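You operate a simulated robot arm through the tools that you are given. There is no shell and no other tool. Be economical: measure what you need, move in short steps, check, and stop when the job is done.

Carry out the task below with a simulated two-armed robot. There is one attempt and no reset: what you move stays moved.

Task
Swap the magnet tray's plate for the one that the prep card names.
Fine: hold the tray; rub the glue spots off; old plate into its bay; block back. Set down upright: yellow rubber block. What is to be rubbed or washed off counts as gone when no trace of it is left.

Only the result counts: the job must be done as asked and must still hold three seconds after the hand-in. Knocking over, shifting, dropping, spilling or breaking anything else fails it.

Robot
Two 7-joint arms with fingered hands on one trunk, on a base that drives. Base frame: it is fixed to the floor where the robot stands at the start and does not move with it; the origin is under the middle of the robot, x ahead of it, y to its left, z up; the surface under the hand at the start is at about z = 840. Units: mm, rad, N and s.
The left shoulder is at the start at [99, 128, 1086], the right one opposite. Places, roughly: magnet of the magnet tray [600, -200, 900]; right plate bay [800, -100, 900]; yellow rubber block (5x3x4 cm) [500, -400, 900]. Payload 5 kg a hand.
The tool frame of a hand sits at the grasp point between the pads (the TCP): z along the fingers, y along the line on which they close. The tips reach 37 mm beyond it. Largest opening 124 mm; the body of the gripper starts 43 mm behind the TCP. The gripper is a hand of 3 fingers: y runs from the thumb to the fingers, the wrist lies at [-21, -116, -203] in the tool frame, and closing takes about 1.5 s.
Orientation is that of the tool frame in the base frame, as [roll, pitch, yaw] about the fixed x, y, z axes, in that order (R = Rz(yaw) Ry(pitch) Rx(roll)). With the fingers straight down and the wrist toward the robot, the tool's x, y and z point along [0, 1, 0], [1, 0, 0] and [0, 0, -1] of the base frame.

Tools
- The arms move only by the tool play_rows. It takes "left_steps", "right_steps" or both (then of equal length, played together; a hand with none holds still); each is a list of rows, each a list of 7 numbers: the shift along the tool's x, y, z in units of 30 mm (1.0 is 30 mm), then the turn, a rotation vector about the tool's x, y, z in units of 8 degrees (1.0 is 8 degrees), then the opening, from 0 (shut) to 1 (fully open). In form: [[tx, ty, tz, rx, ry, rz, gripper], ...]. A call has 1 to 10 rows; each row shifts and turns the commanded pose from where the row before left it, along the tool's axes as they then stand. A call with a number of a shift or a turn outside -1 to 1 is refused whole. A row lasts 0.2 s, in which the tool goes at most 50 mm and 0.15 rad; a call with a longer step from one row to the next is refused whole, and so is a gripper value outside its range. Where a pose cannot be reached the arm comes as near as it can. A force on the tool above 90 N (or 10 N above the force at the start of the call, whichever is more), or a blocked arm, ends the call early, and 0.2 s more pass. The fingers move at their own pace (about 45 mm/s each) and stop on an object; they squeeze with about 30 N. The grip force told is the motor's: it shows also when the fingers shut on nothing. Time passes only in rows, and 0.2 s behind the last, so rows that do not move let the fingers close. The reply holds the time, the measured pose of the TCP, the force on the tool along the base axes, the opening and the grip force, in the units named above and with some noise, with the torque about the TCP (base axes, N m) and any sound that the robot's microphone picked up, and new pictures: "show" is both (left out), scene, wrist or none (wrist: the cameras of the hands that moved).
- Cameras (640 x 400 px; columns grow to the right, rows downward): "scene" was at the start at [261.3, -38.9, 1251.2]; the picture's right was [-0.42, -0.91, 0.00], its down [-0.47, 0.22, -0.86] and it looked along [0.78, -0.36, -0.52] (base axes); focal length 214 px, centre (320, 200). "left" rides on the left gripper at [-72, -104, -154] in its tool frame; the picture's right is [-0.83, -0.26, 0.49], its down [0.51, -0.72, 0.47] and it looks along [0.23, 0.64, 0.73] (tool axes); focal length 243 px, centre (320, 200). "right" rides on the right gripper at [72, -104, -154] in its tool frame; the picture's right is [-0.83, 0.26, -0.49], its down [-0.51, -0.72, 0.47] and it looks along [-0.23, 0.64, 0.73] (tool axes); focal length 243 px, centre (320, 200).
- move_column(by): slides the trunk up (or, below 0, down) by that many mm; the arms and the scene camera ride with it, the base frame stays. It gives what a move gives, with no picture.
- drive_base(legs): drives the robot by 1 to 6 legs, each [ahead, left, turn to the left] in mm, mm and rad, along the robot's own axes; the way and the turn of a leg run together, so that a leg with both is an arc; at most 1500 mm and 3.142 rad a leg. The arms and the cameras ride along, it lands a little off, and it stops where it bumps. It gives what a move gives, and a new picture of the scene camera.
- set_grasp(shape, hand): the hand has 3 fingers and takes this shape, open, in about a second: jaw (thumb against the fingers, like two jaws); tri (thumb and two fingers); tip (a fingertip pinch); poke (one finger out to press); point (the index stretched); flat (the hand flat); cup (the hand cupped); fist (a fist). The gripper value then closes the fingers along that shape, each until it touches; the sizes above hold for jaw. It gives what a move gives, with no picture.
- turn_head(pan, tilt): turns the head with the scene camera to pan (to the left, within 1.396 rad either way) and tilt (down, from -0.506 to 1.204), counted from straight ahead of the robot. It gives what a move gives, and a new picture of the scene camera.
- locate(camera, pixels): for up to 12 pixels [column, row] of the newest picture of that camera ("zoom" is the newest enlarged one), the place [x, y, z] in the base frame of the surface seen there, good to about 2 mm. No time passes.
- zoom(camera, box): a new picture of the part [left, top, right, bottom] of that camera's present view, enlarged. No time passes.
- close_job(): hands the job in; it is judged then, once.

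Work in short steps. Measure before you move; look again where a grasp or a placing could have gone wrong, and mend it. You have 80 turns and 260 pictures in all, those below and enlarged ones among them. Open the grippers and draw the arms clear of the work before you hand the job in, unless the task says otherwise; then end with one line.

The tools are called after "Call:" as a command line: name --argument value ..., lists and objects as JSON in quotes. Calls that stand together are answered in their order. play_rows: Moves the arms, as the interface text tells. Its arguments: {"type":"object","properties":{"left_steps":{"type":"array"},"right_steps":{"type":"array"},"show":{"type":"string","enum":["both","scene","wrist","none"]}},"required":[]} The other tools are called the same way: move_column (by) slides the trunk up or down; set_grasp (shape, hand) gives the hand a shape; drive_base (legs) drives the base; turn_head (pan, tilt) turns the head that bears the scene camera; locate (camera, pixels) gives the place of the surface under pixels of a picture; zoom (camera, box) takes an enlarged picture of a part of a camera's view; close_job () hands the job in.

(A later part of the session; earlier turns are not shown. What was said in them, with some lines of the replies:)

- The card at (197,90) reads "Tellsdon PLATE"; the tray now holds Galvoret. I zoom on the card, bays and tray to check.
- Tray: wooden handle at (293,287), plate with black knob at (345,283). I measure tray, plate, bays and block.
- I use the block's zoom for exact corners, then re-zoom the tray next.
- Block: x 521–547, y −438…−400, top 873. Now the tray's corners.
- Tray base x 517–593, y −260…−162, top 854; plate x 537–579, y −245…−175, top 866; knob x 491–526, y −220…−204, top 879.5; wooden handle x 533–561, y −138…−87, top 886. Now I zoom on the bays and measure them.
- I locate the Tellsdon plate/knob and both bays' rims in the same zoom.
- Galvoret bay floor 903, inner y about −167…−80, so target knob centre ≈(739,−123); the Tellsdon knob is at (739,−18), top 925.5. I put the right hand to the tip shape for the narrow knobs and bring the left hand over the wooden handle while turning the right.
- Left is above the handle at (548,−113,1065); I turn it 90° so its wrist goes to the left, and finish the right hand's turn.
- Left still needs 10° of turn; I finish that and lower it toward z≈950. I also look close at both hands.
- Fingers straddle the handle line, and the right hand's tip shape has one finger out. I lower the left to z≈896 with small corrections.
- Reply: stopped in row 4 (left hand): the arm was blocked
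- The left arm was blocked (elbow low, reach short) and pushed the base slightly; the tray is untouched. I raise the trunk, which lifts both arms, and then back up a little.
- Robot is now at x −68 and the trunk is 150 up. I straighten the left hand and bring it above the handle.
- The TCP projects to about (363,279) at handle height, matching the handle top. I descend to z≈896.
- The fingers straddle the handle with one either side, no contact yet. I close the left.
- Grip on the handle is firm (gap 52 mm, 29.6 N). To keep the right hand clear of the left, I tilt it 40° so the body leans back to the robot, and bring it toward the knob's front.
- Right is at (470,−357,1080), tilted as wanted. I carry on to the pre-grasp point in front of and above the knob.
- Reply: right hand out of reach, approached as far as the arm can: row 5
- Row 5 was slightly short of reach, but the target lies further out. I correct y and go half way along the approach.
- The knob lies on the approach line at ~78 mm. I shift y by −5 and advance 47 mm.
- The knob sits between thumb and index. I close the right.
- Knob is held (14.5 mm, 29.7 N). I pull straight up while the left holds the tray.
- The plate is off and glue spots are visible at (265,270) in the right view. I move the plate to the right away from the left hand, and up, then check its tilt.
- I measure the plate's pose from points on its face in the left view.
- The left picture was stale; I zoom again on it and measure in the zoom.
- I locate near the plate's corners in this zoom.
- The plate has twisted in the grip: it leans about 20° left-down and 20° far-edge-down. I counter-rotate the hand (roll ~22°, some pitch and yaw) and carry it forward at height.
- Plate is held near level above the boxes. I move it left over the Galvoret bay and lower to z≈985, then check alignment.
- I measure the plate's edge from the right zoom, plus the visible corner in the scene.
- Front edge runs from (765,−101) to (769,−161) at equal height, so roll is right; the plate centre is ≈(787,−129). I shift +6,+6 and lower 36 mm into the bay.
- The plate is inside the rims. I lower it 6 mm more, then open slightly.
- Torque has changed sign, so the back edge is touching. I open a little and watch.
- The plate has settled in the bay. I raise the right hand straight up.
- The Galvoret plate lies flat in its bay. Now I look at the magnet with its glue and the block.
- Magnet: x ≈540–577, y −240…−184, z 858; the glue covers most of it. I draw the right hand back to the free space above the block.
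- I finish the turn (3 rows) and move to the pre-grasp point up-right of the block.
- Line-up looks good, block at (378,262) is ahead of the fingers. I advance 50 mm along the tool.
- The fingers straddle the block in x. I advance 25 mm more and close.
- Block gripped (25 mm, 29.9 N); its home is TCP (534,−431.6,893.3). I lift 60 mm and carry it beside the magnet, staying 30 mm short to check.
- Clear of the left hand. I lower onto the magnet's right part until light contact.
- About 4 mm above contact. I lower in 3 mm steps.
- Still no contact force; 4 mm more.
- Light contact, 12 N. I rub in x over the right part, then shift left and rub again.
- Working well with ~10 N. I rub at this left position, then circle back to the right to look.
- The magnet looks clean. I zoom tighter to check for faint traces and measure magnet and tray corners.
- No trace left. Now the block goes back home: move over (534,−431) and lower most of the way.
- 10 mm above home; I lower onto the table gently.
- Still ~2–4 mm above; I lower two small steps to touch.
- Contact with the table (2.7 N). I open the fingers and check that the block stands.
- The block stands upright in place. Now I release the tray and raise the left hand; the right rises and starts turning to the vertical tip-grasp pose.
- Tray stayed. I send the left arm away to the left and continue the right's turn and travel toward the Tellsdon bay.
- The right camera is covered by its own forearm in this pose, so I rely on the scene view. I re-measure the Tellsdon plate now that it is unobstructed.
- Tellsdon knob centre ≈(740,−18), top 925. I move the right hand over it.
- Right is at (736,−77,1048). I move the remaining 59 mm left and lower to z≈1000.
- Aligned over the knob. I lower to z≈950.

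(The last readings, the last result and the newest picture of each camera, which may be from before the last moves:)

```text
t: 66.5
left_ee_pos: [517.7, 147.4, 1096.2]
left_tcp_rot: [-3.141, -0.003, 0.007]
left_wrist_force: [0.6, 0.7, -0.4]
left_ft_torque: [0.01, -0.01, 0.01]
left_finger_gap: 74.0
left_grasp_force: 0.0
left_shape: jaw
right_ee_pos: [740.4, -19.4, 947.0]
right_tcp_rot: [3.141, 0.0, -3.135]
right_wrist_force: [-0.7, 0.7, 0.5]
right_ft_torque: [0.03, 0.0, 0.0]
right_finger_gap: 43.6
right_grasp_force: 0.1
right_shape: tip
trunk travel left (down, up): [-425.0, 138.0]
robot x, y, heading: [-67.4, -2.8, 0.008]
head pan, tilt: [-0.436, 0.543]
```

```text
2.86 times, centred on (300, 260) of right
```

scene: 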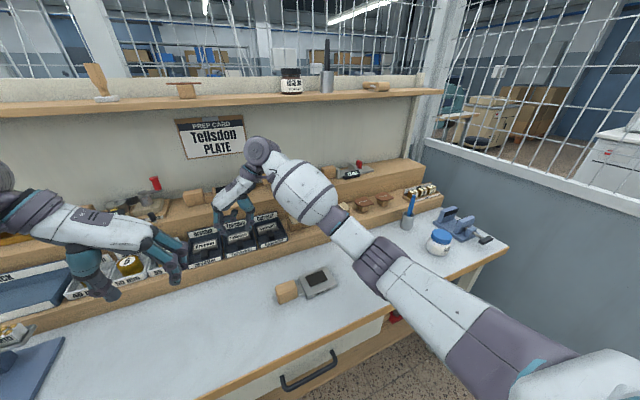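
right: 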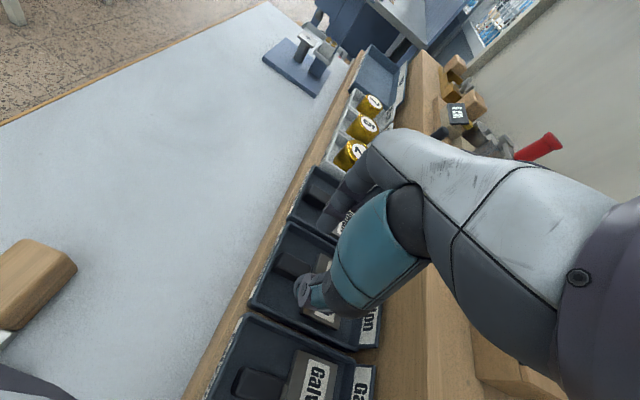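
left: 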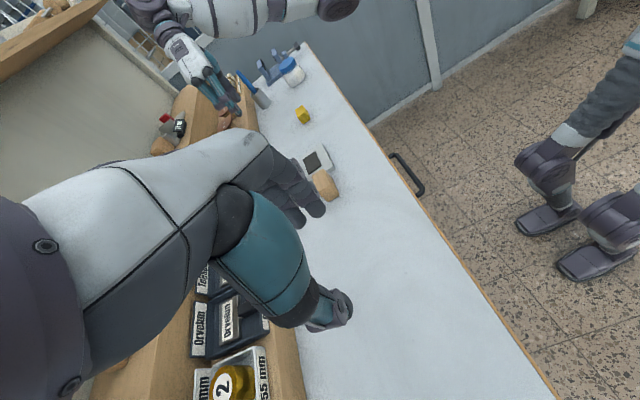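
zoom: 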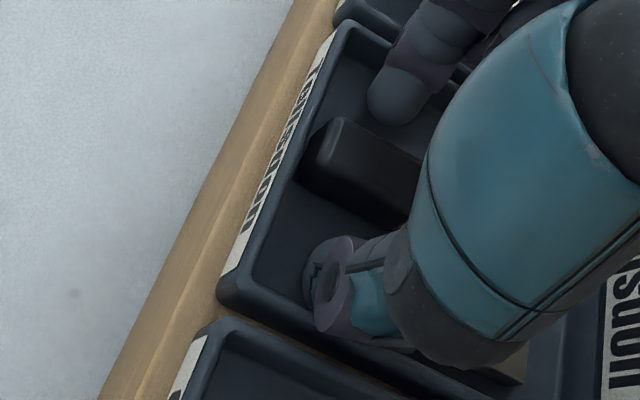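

Both fingers are in the bay on either side of the knob. I lower 3 mm and close.

Call:
play_rows --right_steps '[[0, 0.03, 0.1, 0, 0, 0, 0.35], [0, 0, 0, 0, 0, 0, 0.25], [0, 0, 0, 0, 0, 0, 0.15], [0, 0, 0, 0, 0, 0, 0.05], [0, 0, 0, 0, 0, 0, 0], [0, 0, 0, 0, 0, 0, 0], [0, 0, 0, 0, 0, 0, 0]]' --show "none"

Call:
zoom --camera "scene" --box '[206, 195, 286, 255]'

```text
t: 68.0
left_ee_pos: [518.5, 146.7, 1094.5]
left_tcp_rot: [3.139, -0.003, 0.005]
left_wrist_force: [0.7, 0.7, -0.2]
left_ft_torque: [0.02, 0.0, 0.01]
left_finger_gap: 74.2
left_grasp_force: 0.1
left_shape: jaw
right_ee_pos: [739.7, -18.2, 943.3]
right_tcp_rot: [-3.141, -0.001, -3.136]
right_wrist_force: [-0.6, 0.7, 0.4]
right_ft_torque: [0.06, 0.0, -0.01]
right_finger_gap: 14.4
right_grasp_force: 30.3
right_shape: tip
trunk travel left (down, up): [-425.0, 138.0]
robot x, y, heading: [-66.5, 0.7, 0.006]
head pan, tilt: [-0.436, 0.543]
```

```text
6.67 times, centred on (246, 225) of scene
```

zoom: 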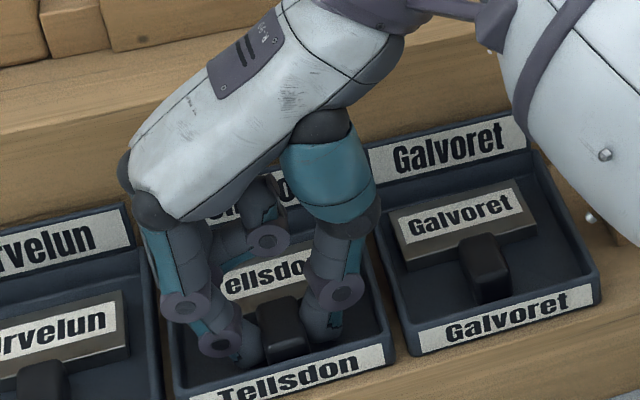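

Knob held (14.4 mm, 30 N). I lift 80 mm and check the plate's attitude.

Call:
play_rows --right_steps '[[0, 0, -0.2, 0, 0, 0, 0], [0, 0, -0.4, 0, 0, 0, 0], [0, 0, -0.7, 0, 0, 0, 0], [0, 0, -0.7, 0, 0, 0, 0], [0, 0, -0.7, 0, 0, 0, 0], [0, 0, 0, 0, 0, 0, 0]]' --show "none"

Call:
zoom --camera "scene" --box '[206, 175, 286, 235]'

Call:
zoom --camera "right" --box '[220, 190, 380, 330]'

```text
t: 69.5
left_ee_pos: [519.3, 147.7, 1095.3]
left_tcp_rot: [3.139, -0.003, 0.006]
left_wrist_force: [0.0, 0.4, -0.4]
left_ft_torque: [0.01, 0.03, -0.01]
left_finger_gap: 74.0
left_grasp_force: 0.1
left_shape: jaw
right_ee_pos: [741.2, -20.0, 1023.6]
right_tcp_rot: [3.14, 0.0, -3.137]
right_wrist_force: [0.0, 0.0, -2.4]
right_ft_torque: [0.0, 0.07, 0.01]
right_finger_gap: 14.5
right_grasp_force: 29.6
right_shape: tip
trunk travel left (down, up): [-425.0, 138.0]
robot x, y, heading: [-67.9, -1.3, 0.008]
head pan, tilt: [-0.436, 0.543]
```

```text
6.67 times, centred on (246, 205) of scene
```

zoom: 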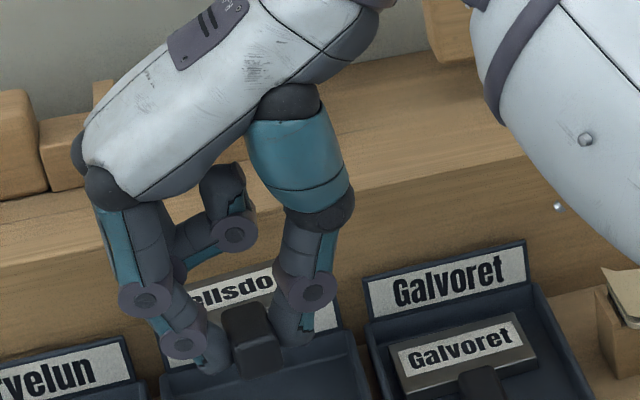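

```text
2.86 times, centred on (300, 260) of right
```

zoom: 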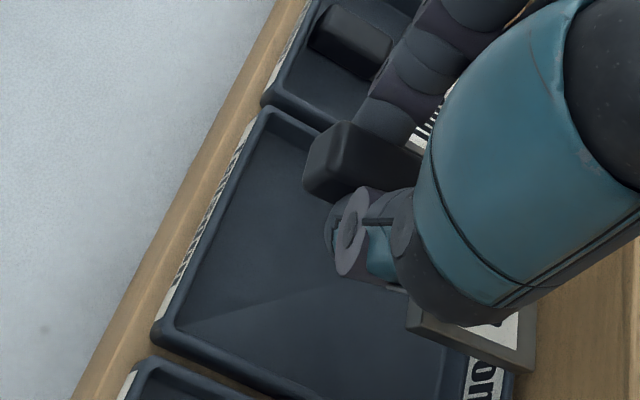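

The plate came along. I measure its attitude.

Call:
locate --camera "zoom" --pixels '[[420, 330], [520, 350], [440, 345], [355, 160], [315, 170], [495, 300]]'

Call:
zoom --camera "scene" --box '[216, 205, 266, 240]'

Call:
locate --camera "zoom" --pixels '[[255, 180], [290, 165], [300, 230], [330, 220], [275, 110], [210, 110], [340, 70], [405, 150], [240, 95], [320, 60], [200, 90], [395, 165]]'

```text
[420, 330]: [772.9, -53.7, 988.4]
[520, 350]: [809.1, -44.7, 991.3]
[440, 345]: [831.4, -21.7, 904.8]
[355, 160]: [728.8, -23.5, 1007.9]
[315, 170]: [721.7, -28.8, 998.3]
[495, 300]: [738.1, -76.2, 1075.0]
```

```text
11.43 times, centred on (241, 222) of scene
```

zoom: 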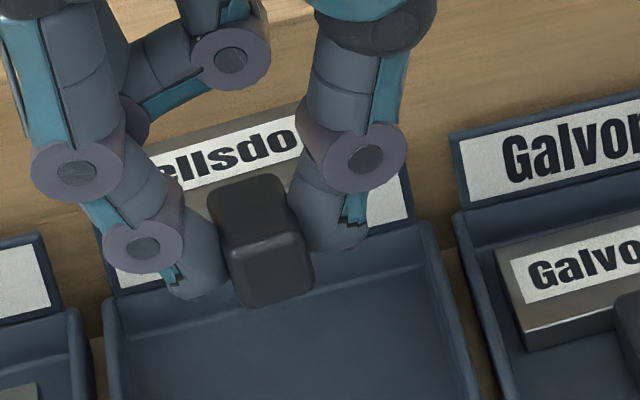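

```text
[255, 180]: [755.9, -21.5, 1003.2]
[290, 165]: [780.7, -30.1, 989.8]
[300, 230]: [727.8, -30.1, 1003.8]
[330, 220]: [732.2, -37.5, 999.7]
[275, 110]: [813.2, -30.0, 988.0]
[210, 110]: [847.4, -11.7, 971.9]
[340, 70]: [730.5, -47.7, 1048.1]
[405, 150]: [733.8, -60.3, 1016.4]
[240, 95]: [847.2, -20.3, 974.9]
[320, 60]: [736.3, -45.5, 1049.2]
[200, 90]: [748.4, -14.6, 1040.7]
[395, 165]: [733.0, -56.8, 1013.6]
```

The plate hangs level (top 988–991). Now I measure the free-standing tray and magnet.

Call:
zoom --camera "scene" --box '[270, 260, 345, 310]'

Call:
locate --camera "zoom" --pixels '[[295, 150], [435, 90], [490, 155], [350, 225], [395, 150], [262, 135], [460, 35], [575, 195], [355, 285], [60, 200], [320, 180], [460, 120]]'

```text
8.00 times, centred on (308, 285) of scene
```

zoom: 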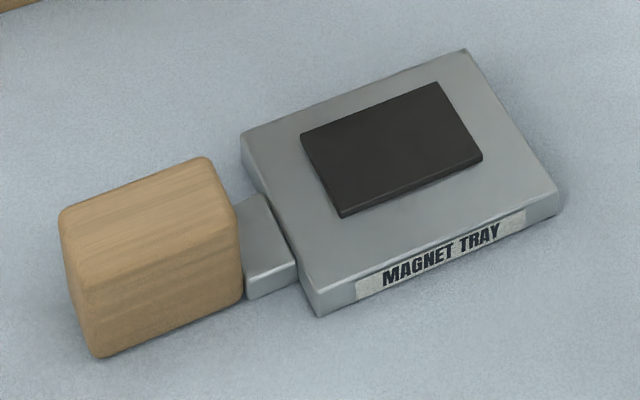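

```text
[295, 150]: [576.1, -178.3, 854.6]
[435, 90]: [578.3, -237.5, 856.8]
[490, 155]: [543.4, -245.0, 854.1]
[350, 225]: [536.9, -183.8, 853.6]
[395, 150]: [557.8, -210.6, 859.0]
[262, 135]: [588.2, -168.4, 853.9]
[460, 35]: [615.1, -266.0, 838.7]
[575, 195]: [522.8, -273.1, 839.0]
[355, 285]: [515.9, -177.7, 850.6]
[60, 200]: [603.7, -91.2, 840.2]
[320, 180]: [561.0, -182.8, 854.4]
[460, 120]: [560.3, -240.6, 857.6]
```

Magnet centre ≈(559,−210.5), top 859, yaw ~0; so TCP target (511,−210.5,899). I carry the plate diagonally at height.

Call:
play_rows --right_steps '[[0.4, -0.6, 0, 0, 0, 0, 0], [0.9, -0.8, 0, 0, 0, 0, 0], [0.9, -0.8, 0, 0, 0, 0, 0], [0.9, -0.8, 0, 0, 0, 0, 0], [0.9, -0.8, 0, 0, 0, 0, 0], [0.9, -0.8, 0, 0, 0, 0, 0], [0.9, -0.8, 0, 0, 0, 0, 0], [0.9, -0.8, 0, 0, 0, 0, 0], [0.9, -0.15, 0, 0, 0, 0, 0], [0, 0, 0, 0, 0, 0, 0]]' --show "both"

Call:
zoom --camera "scene" --box '[270, 220, 390, 310]'

```text
t: 71.7
left_ee_pos: [519.0, 146.3, 1094.5]
left_tcp_rot: [3.14, 0.0, 0.006]
left_wrist_force: [0.2, 0.5, 0.0]
left_ft_torque: [-0.01, -0.02, 0.0]
left_finger_gap: 74.1
left_grasp_force: 0.0
left_shape: jaw
right_ee_pos: [514.5, -209.1, 1024.8]
right_tcp_rot: [3.141, -0.001, -3.136]
right_wrist_force: [-0.5, -0.1, -3.1]
right_ft_torque: [-0.03, 0.11, 0.01]
right_finger_gap: 14.4
right_grasp_force: 29.8
right_shape: tip
trunk travel left (down, up): [-425.0, 138.0]
robot x, y, heading: [-71.3, -5.3, 0.005]
head pan, tilt: [-0.436, 0.543]
```

scene: 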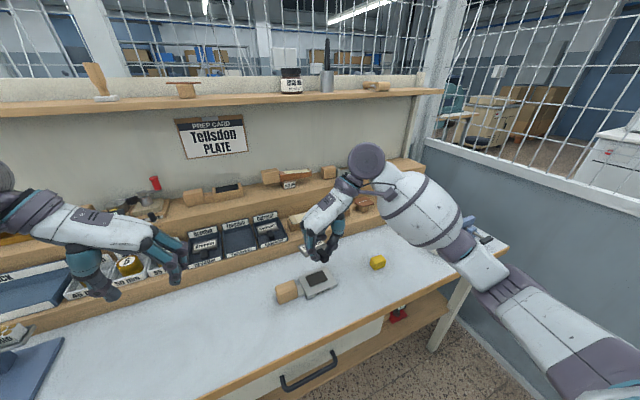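
right: 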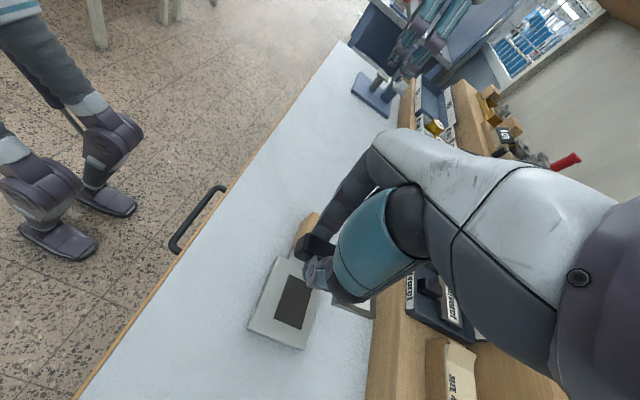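

```text
4.44 times, centred on (330, 265) of scene
```

zoom: 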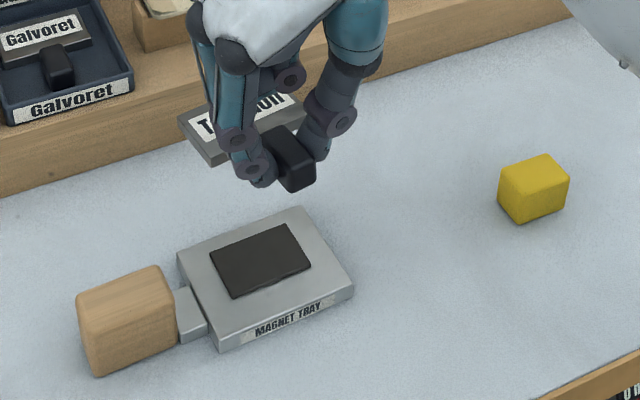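

The plate is above the tray. I lower 98 mm with small corrections and check.

Call:
play_rows --right_steps '[[0.1, -0.05, 0.8, 0, 0, 0, 0], [0, 0, 0.9, 0, 0, 0, 0], [0, 0, 0.9, 0, 0, 0, 0], [0, 0, 0.67, 0, 0, 0, 0], [0, 0, 0, 0, 0, 0, 0]]' --show "wrist"

Call:
zoom --camera "scene" --box '[280, 240, 360, 300]'

Call:
locate --camera "zoom" --pixels '[[235, 170], [360, 110], [300, 120], [390, 180], [330, 190], [345, 205], [260, 200]]'

```text
t: 72.8
left_ee_pos: [518.1, 147.7, 1094.3]
left_tcp_rot: [3.141, -0.003, 0.007]
left_wrist_force: [-0.5, 0.6, -0.1]
left_ft_torque: [0.02, -0.01, 0.0]
left_finger_gap: 74.0
left_grasp_force: 0.0
left_shape: jaw
right_ee_pos: [510.9, -212.0, 927.1]
right_tcp_rot: [3.139, 0.0, -3.137]
right_wrist_force: [-0.6, 0.4, -3.1]
right_ft_torque: [0.0, 0.03, 0.0]
right_finger_gap: 14.2
right_grasp_force: 30.2
right_shape: tip
trunk travel left (down, up): [-425.0, 138.0]
robot x, y, heading: [-67.0, -1.0, 0.009]
head pan, tilt: [-0.436, 0.543]
```

right: 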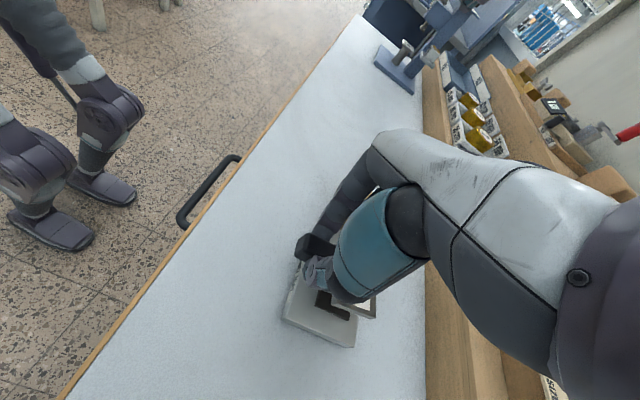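

```text
6.67 times, centred on (320, 270) of scene
```

zoom: 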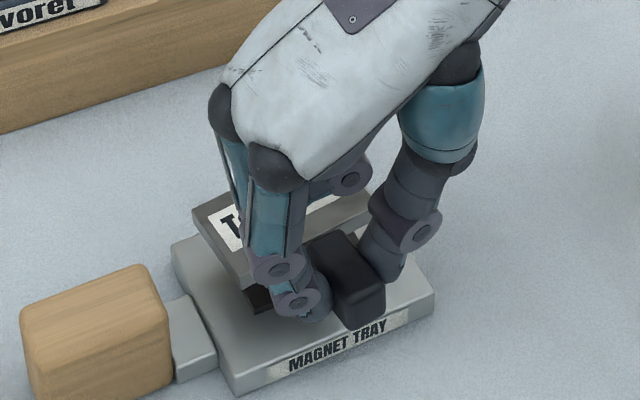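

```text
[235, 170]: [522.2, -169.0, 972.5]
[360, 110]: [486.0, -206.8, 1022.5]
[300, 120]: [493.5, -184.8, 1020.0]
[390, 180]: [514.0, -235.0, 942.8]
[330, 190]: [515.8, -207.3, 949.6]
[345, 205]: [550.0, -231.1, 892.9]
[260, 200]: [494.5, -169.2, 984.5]
```

I measure the plate's visible corners to fine-tune.

Call:
locate --camera "zoom" --pixels '[[200, 214], [218, 243], [240, 272], [372, 203], [362, 195], [350, 262], [320, 245], [348, 310]]'

```text
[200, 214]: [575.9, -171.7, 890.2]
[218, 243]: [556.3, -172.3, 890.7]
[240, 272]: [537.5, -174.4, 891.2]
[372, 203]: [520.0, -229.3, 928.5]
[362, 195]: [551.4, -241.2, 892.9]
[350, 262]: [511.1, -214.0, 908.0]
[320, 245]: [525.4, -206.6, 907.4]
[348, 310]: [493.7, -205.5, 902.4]
```

Plate left edge y≈−172 (want −175), bottom ≈882 vs magnet 859. I shift y −3 and lower 18 mm, then small steps.

Call:
play_rows --right_steps '[[-0.03, -0.1, 0.3, 0, 0, 0, 0], [0, 0, 0.3, 0, 0, 0, 0], [0, 0, 0.1, 0, 0, 0, 0], [0, 0, 0.08, 0, 0, 0, 0], [0, 0, 0, 0, 0, 0, 0]]' --show "wrist"

Call:
zoom --camera "scene" --box '[280, 240, 360, 300]'

```text
t: 74.0
left_ee_pos: [517.0, 147.9, 1095.4]
left_tcp_rot: [3.14, -0.003, 0.008]
left_wrist_force: [-0.5, -0.7, 1.4]
left_ft_torque: [0.03, -0.01, 0.0]
left_finger_gap: 74.1
left_grasp_force: 0.0
left_shape: jaw
right_ee_pos: [513.3, -213.9, 903.4]
right_tcp_rot: [3.14, 0.0, -3.137]
right_wrist_force: [-0.4, -1.3, -3.7]
right_ft_torque: [0.06, 0.07, 0.02]
right_finger_gap: 14.3
right_grasp_force: 30.2
right_shape: tip
trunk travel left (down, up): [-425.0, 138.0]
robot x, y, heading: [-68.4, -1.1, 0.009]
head pan, tilt: [-0.436, 0.543]
```

right: 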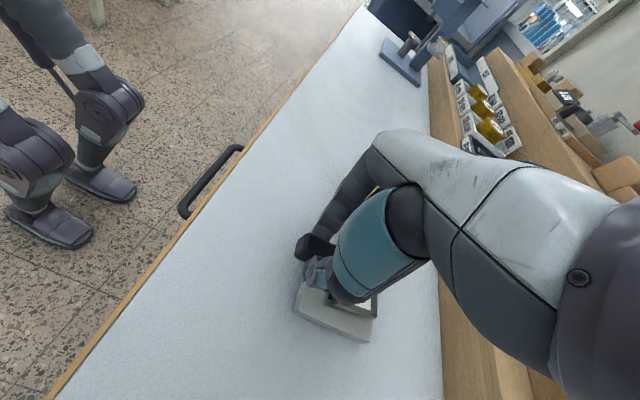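

```text
6.67 times, centred on (320, 270) of scene
```

zoom: 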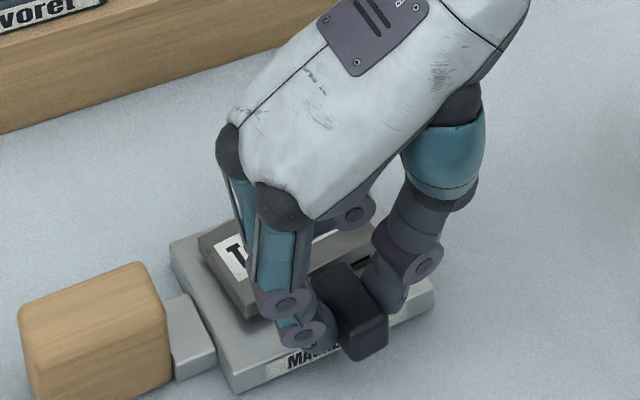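

Call:
locate --camera "zoom" --pixels '[[205, 232], [223, 262], [245, 290], [372, 225], [345, 290], [350, 335]]'

Call:
play_rows --right_steps '[[0, 0, 0.07, 0, 0, 0, 0], [0, 0, 0.07, 0, 0, 0, 0], [0, 0, 0, 0, 0, 0, 0]]' --show "none"

```text
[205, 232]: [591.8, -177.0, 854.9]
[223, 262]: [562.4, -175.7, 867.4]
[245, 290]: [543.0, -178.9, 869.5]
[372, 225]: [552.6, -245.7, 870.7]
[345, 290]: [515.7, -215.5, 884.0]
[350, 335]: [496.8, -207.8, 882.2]
```

```text
t: 74.8
left_ee_pos: [518.7, 146.3, 1094.9]
left_tcp_rot: [3.14, -0.003, 0.007]
left_wrist_force: [-0.6, 0.3, -0.4]
left_ft_torque: [0.01, -0.02, 0.0]
left_finger_gap: 73.8
left_grasp_force: 0.1
left_shape: jaw
right_ee_pos: [511.3, -214.9, 898.6]
right_tcp_rot: [3.141, -0.001, -3.138]
right_wrist_force: [0.0, -1.0, -1.0]
right_ft_torque: [0.06, 0.02, -0.03]
right_finger_gap: 14.0
right_grasp_force: 30.0
right_shape: tip
trunk travel left (down, up): [-425.0, 138.0]
robot x, y, heading: [-70.4, -0.7, 0.013]
head pan, tilt: [-0.436, 0.543]
```

Weight came off (−3.7 → −1.0 N): the plate is touching the magnet. I check its position before releasing.

Call:
zoom --camera "scene" --box '[280, 240, 360, 300]'

Call:
locate --camera "zoom" --pixels '[[207, 240], [225, 268], [247, 296], [370, 228], [345, 295], [350, 340]]'

```text
6.67 times, centred on (320, 270) of scene
```

zoom: 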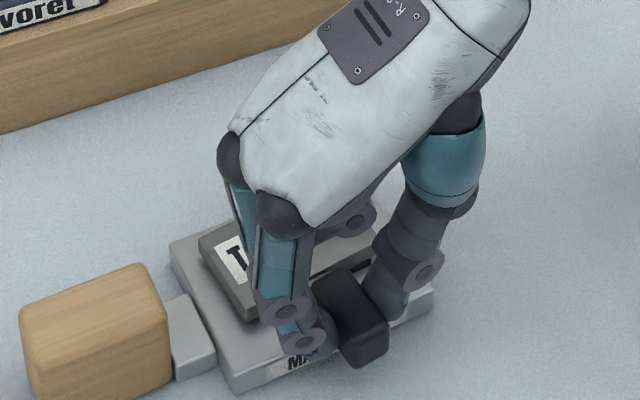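

```text
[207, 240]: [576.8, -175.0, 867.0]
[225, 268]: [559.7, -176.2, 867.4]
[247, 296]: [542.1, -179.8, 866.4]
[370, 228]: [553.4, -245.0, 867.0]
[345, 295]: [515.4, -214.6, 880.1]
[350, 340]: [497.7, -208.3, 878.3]
```

Seated at top 867 over the magnet. I release and raise the hand.

Call:
play_rows --right_steps '[[0, 0, 0, 0, 0, 0, 0.15], [0, 0, 0, 0, 0, 0, 0.22], [0, 0, 0, 0, 0, 0, 0.3], [0, 0, 0, 0, 0, 0, 0.35], [0, 0, -0.3, 0, 0, 0, 0.35], [0, 0, -0.7, 0, 0, 0, 0.35], [0, 0, -0.9, 0, 0, 0, 0.35], [0, 0, -0.9, 0, 0, 0, 0.35], [0, -0.9, -0.9, 0, 0, 0, 0.35], [0, -0.9, -0.9, 0, 0, 0, 0.35]]' --show "both"

Call:
zoom --camera "scene" --box '[270, 250, 350, 310]'

Call:
locate --camera "zoom" --pixels '[[290, 165], [430, 100], [475, 170], [330, 235], [380, 170], [415, 220], [440, 260], [275, 140], [540, 215], [345, 315]]'

```text
t: 77.0
left_ee_pos: [518.5, 147.5, 1094.8]
left_tcp_rot: [3.139, -0.004, 0.008]
left_wrist_force: [-0.1, 1.0, -0.3]
left_ft_torque: [0.0, 0.0, 0.0]
left_finger_gap: 73.9
left_grasp_force: 0.1
left_shape: jaw
right_ee_pos: [509.9, -269.2, 1035.5]
right_tcp_rot: [3.14, 0.003, -3.136]
right_wrist_force: [-0.1, 0.5, 0.0]
right_ft_torque: [-0.04, -0.02, 0.02]
right_finger_gap: 42.9
right_grasp_force: 0.0
right_shape: tip
trunk travel left (down, up): [-425.0, 138.0]
robot x, y, heading: [-63.1, -0.6, 0.01]
head pan, tilt: [-0.436, 0.543]
```

scene: 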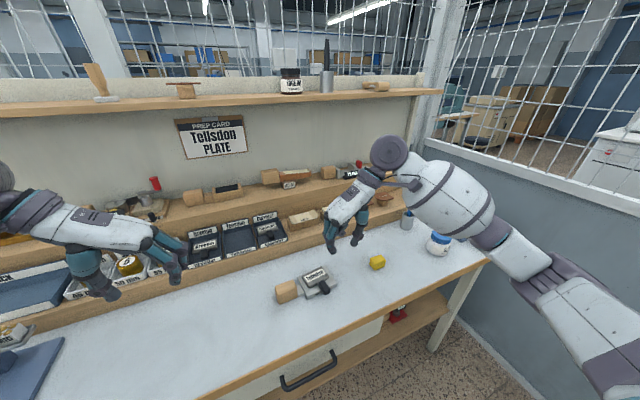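
right: 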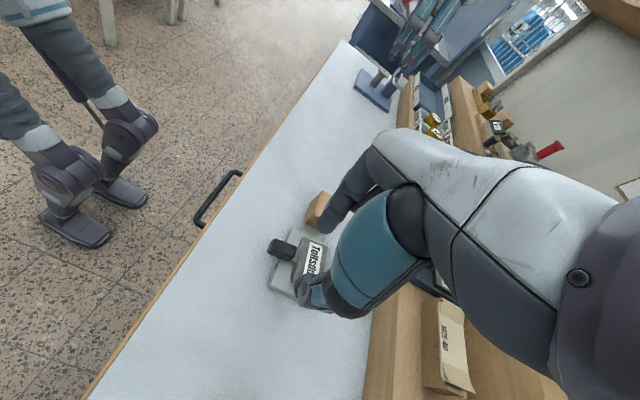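

```text
6.67 times, centred on (310, 280) of scene
```

zoom: 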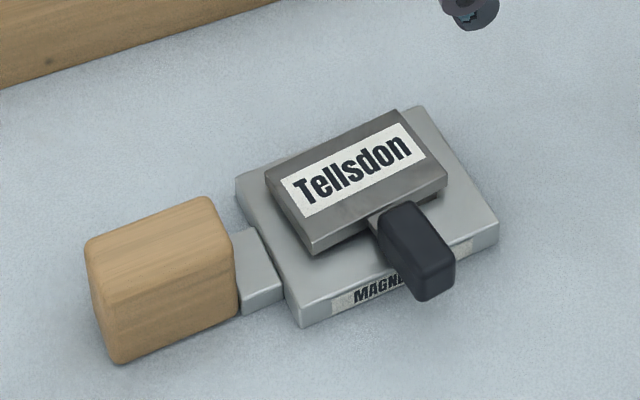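

```text
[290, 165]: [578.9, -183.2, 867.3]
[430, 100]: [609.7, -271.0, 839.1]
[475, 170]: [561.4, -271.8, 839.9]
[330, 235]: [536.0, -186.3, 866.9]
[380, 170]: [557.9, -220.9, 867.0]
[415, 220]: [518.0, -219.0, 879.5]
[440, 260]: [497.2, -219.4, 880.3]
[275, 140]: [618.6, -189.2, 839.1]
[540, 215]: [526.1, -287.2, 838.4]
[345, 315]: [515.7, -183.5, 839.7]
```

Seated flat and well placed. I check the corners for offset and yaw.

Call:
locate --camera "zoom" --pixels '[[270, 183], [396, 114], [442, 178], [313, 241], [240, 190], [418, 112], [492, 228], [300, 300]]'

Call:
zoom --camera "scene" --box '[180, 200, 400, 300]'

```text
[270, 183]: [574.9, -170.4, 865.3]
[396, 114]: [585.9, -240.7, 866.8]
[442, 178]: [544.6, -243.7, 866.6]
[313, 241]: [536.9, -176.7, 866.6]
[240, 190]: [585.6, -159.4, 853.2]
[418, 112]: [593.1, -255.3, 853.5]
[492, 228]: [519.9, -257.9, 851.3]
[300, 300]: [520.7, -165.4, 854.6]
```

```text
2.91 times, centred on (290, 250) of scene
```

zoom: 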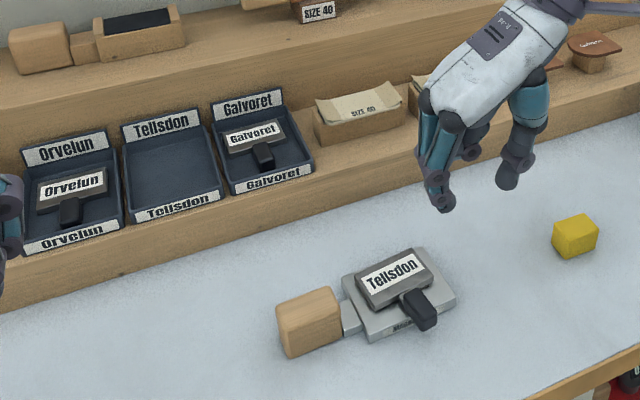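

The right plate is seated (centre ≈(561,−208), within 3 mm of the magnet's centre), old plate in Galvoret bay, block upright. I draw both arms up and clear.

Call:
play_rows --right_steps '[[0, -0.7, -0.9, 0, 0, 0, 0.6], [0, -0.7, -0.9, 0, 0, 0, 0.8], [0, -0.7, -0.9, 0, 0, 0, 1], [0, -0.7, -0.9, 0, 0, 0, 1], [0, -0.7, -0.7, 0, 0, 0, 1], [0, -0.7, 0, 0, 0, 0, 1], [0, 0, 0, 0, 0, 0, 1]]' --left_steps '[[0, 0, -0.5, 0, 0, 0, 0.8], [0, 0, -0.5, 0, 0, 0, 1], [0, 0, -0.5, 0, 0, 0, 1], [0, 0, -0.5, 0, 0, 0, 1], [0, 0, 0, 0, 0, 0, 1], [0, 0, 0, 0, 0, 0, 1], [0, 0, 0, 0, 0, 0, 1]]' --show "scene"

Call:
zoom --camera "scene" --box '[160, 190, 440, 310]'

```text
t: 78.7
left_ee_pos: [520.4, 144.7, 1154.6]
left_tcp_rot: [3.138, -0.003, 0.007]
left_wrist_force: [0.4, 0.1, -0.7]
left_ft_torque: [-0.05, 0.0, 0.02]
left_finger_gap: 123.7
left_grasp_force: 0.0
left_shape: jaw
right_ee_pos: [510.1, -394.4, 1165.4]
right_tcp_rot: [3.14, 0.0, -3.136]
right_wrist_force: [-0.3, 0.5, 0.5]
right_ft_torque: [-0.03, 0.03, 0.0]
right_finger_gap: 123.7
right_grasp_force: 0.1
right_shape: tip
trunk travel left (down, up): [-425.0, 138.0]
robot x, y, heading: [-68.8, 0.3, 0.01]
head pan, tilt: [-0.436, 0.543]
```

scene: 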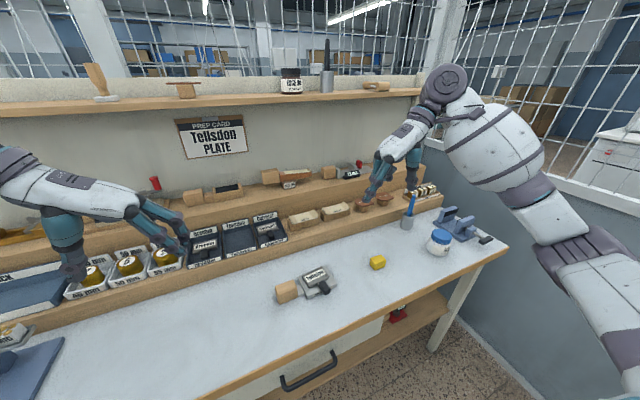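

```text
2.29 times, centred on (300, 250) of scene
```

zoom: 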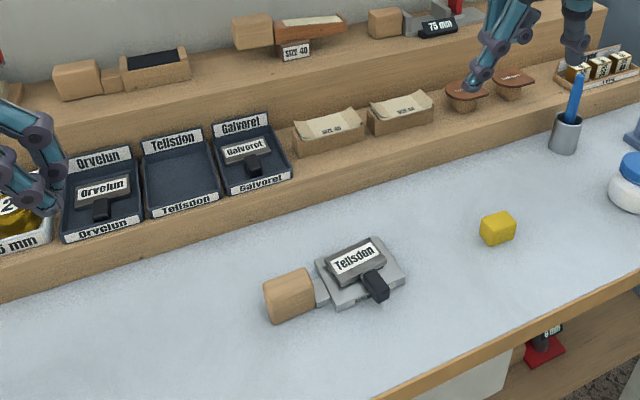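

All is in place and both arms are clear with the grippers open; I hand in.

Call:
close_job

```text
The job is handed in.
```

The job is handed in: the Tellsdon plate is on the magnet (about 3 mm off centre and turned roughly 6–7° from the tray), no glue trace shows, the Galvoret plate lies flat in its bay, and the yellow block stands upright in its place.
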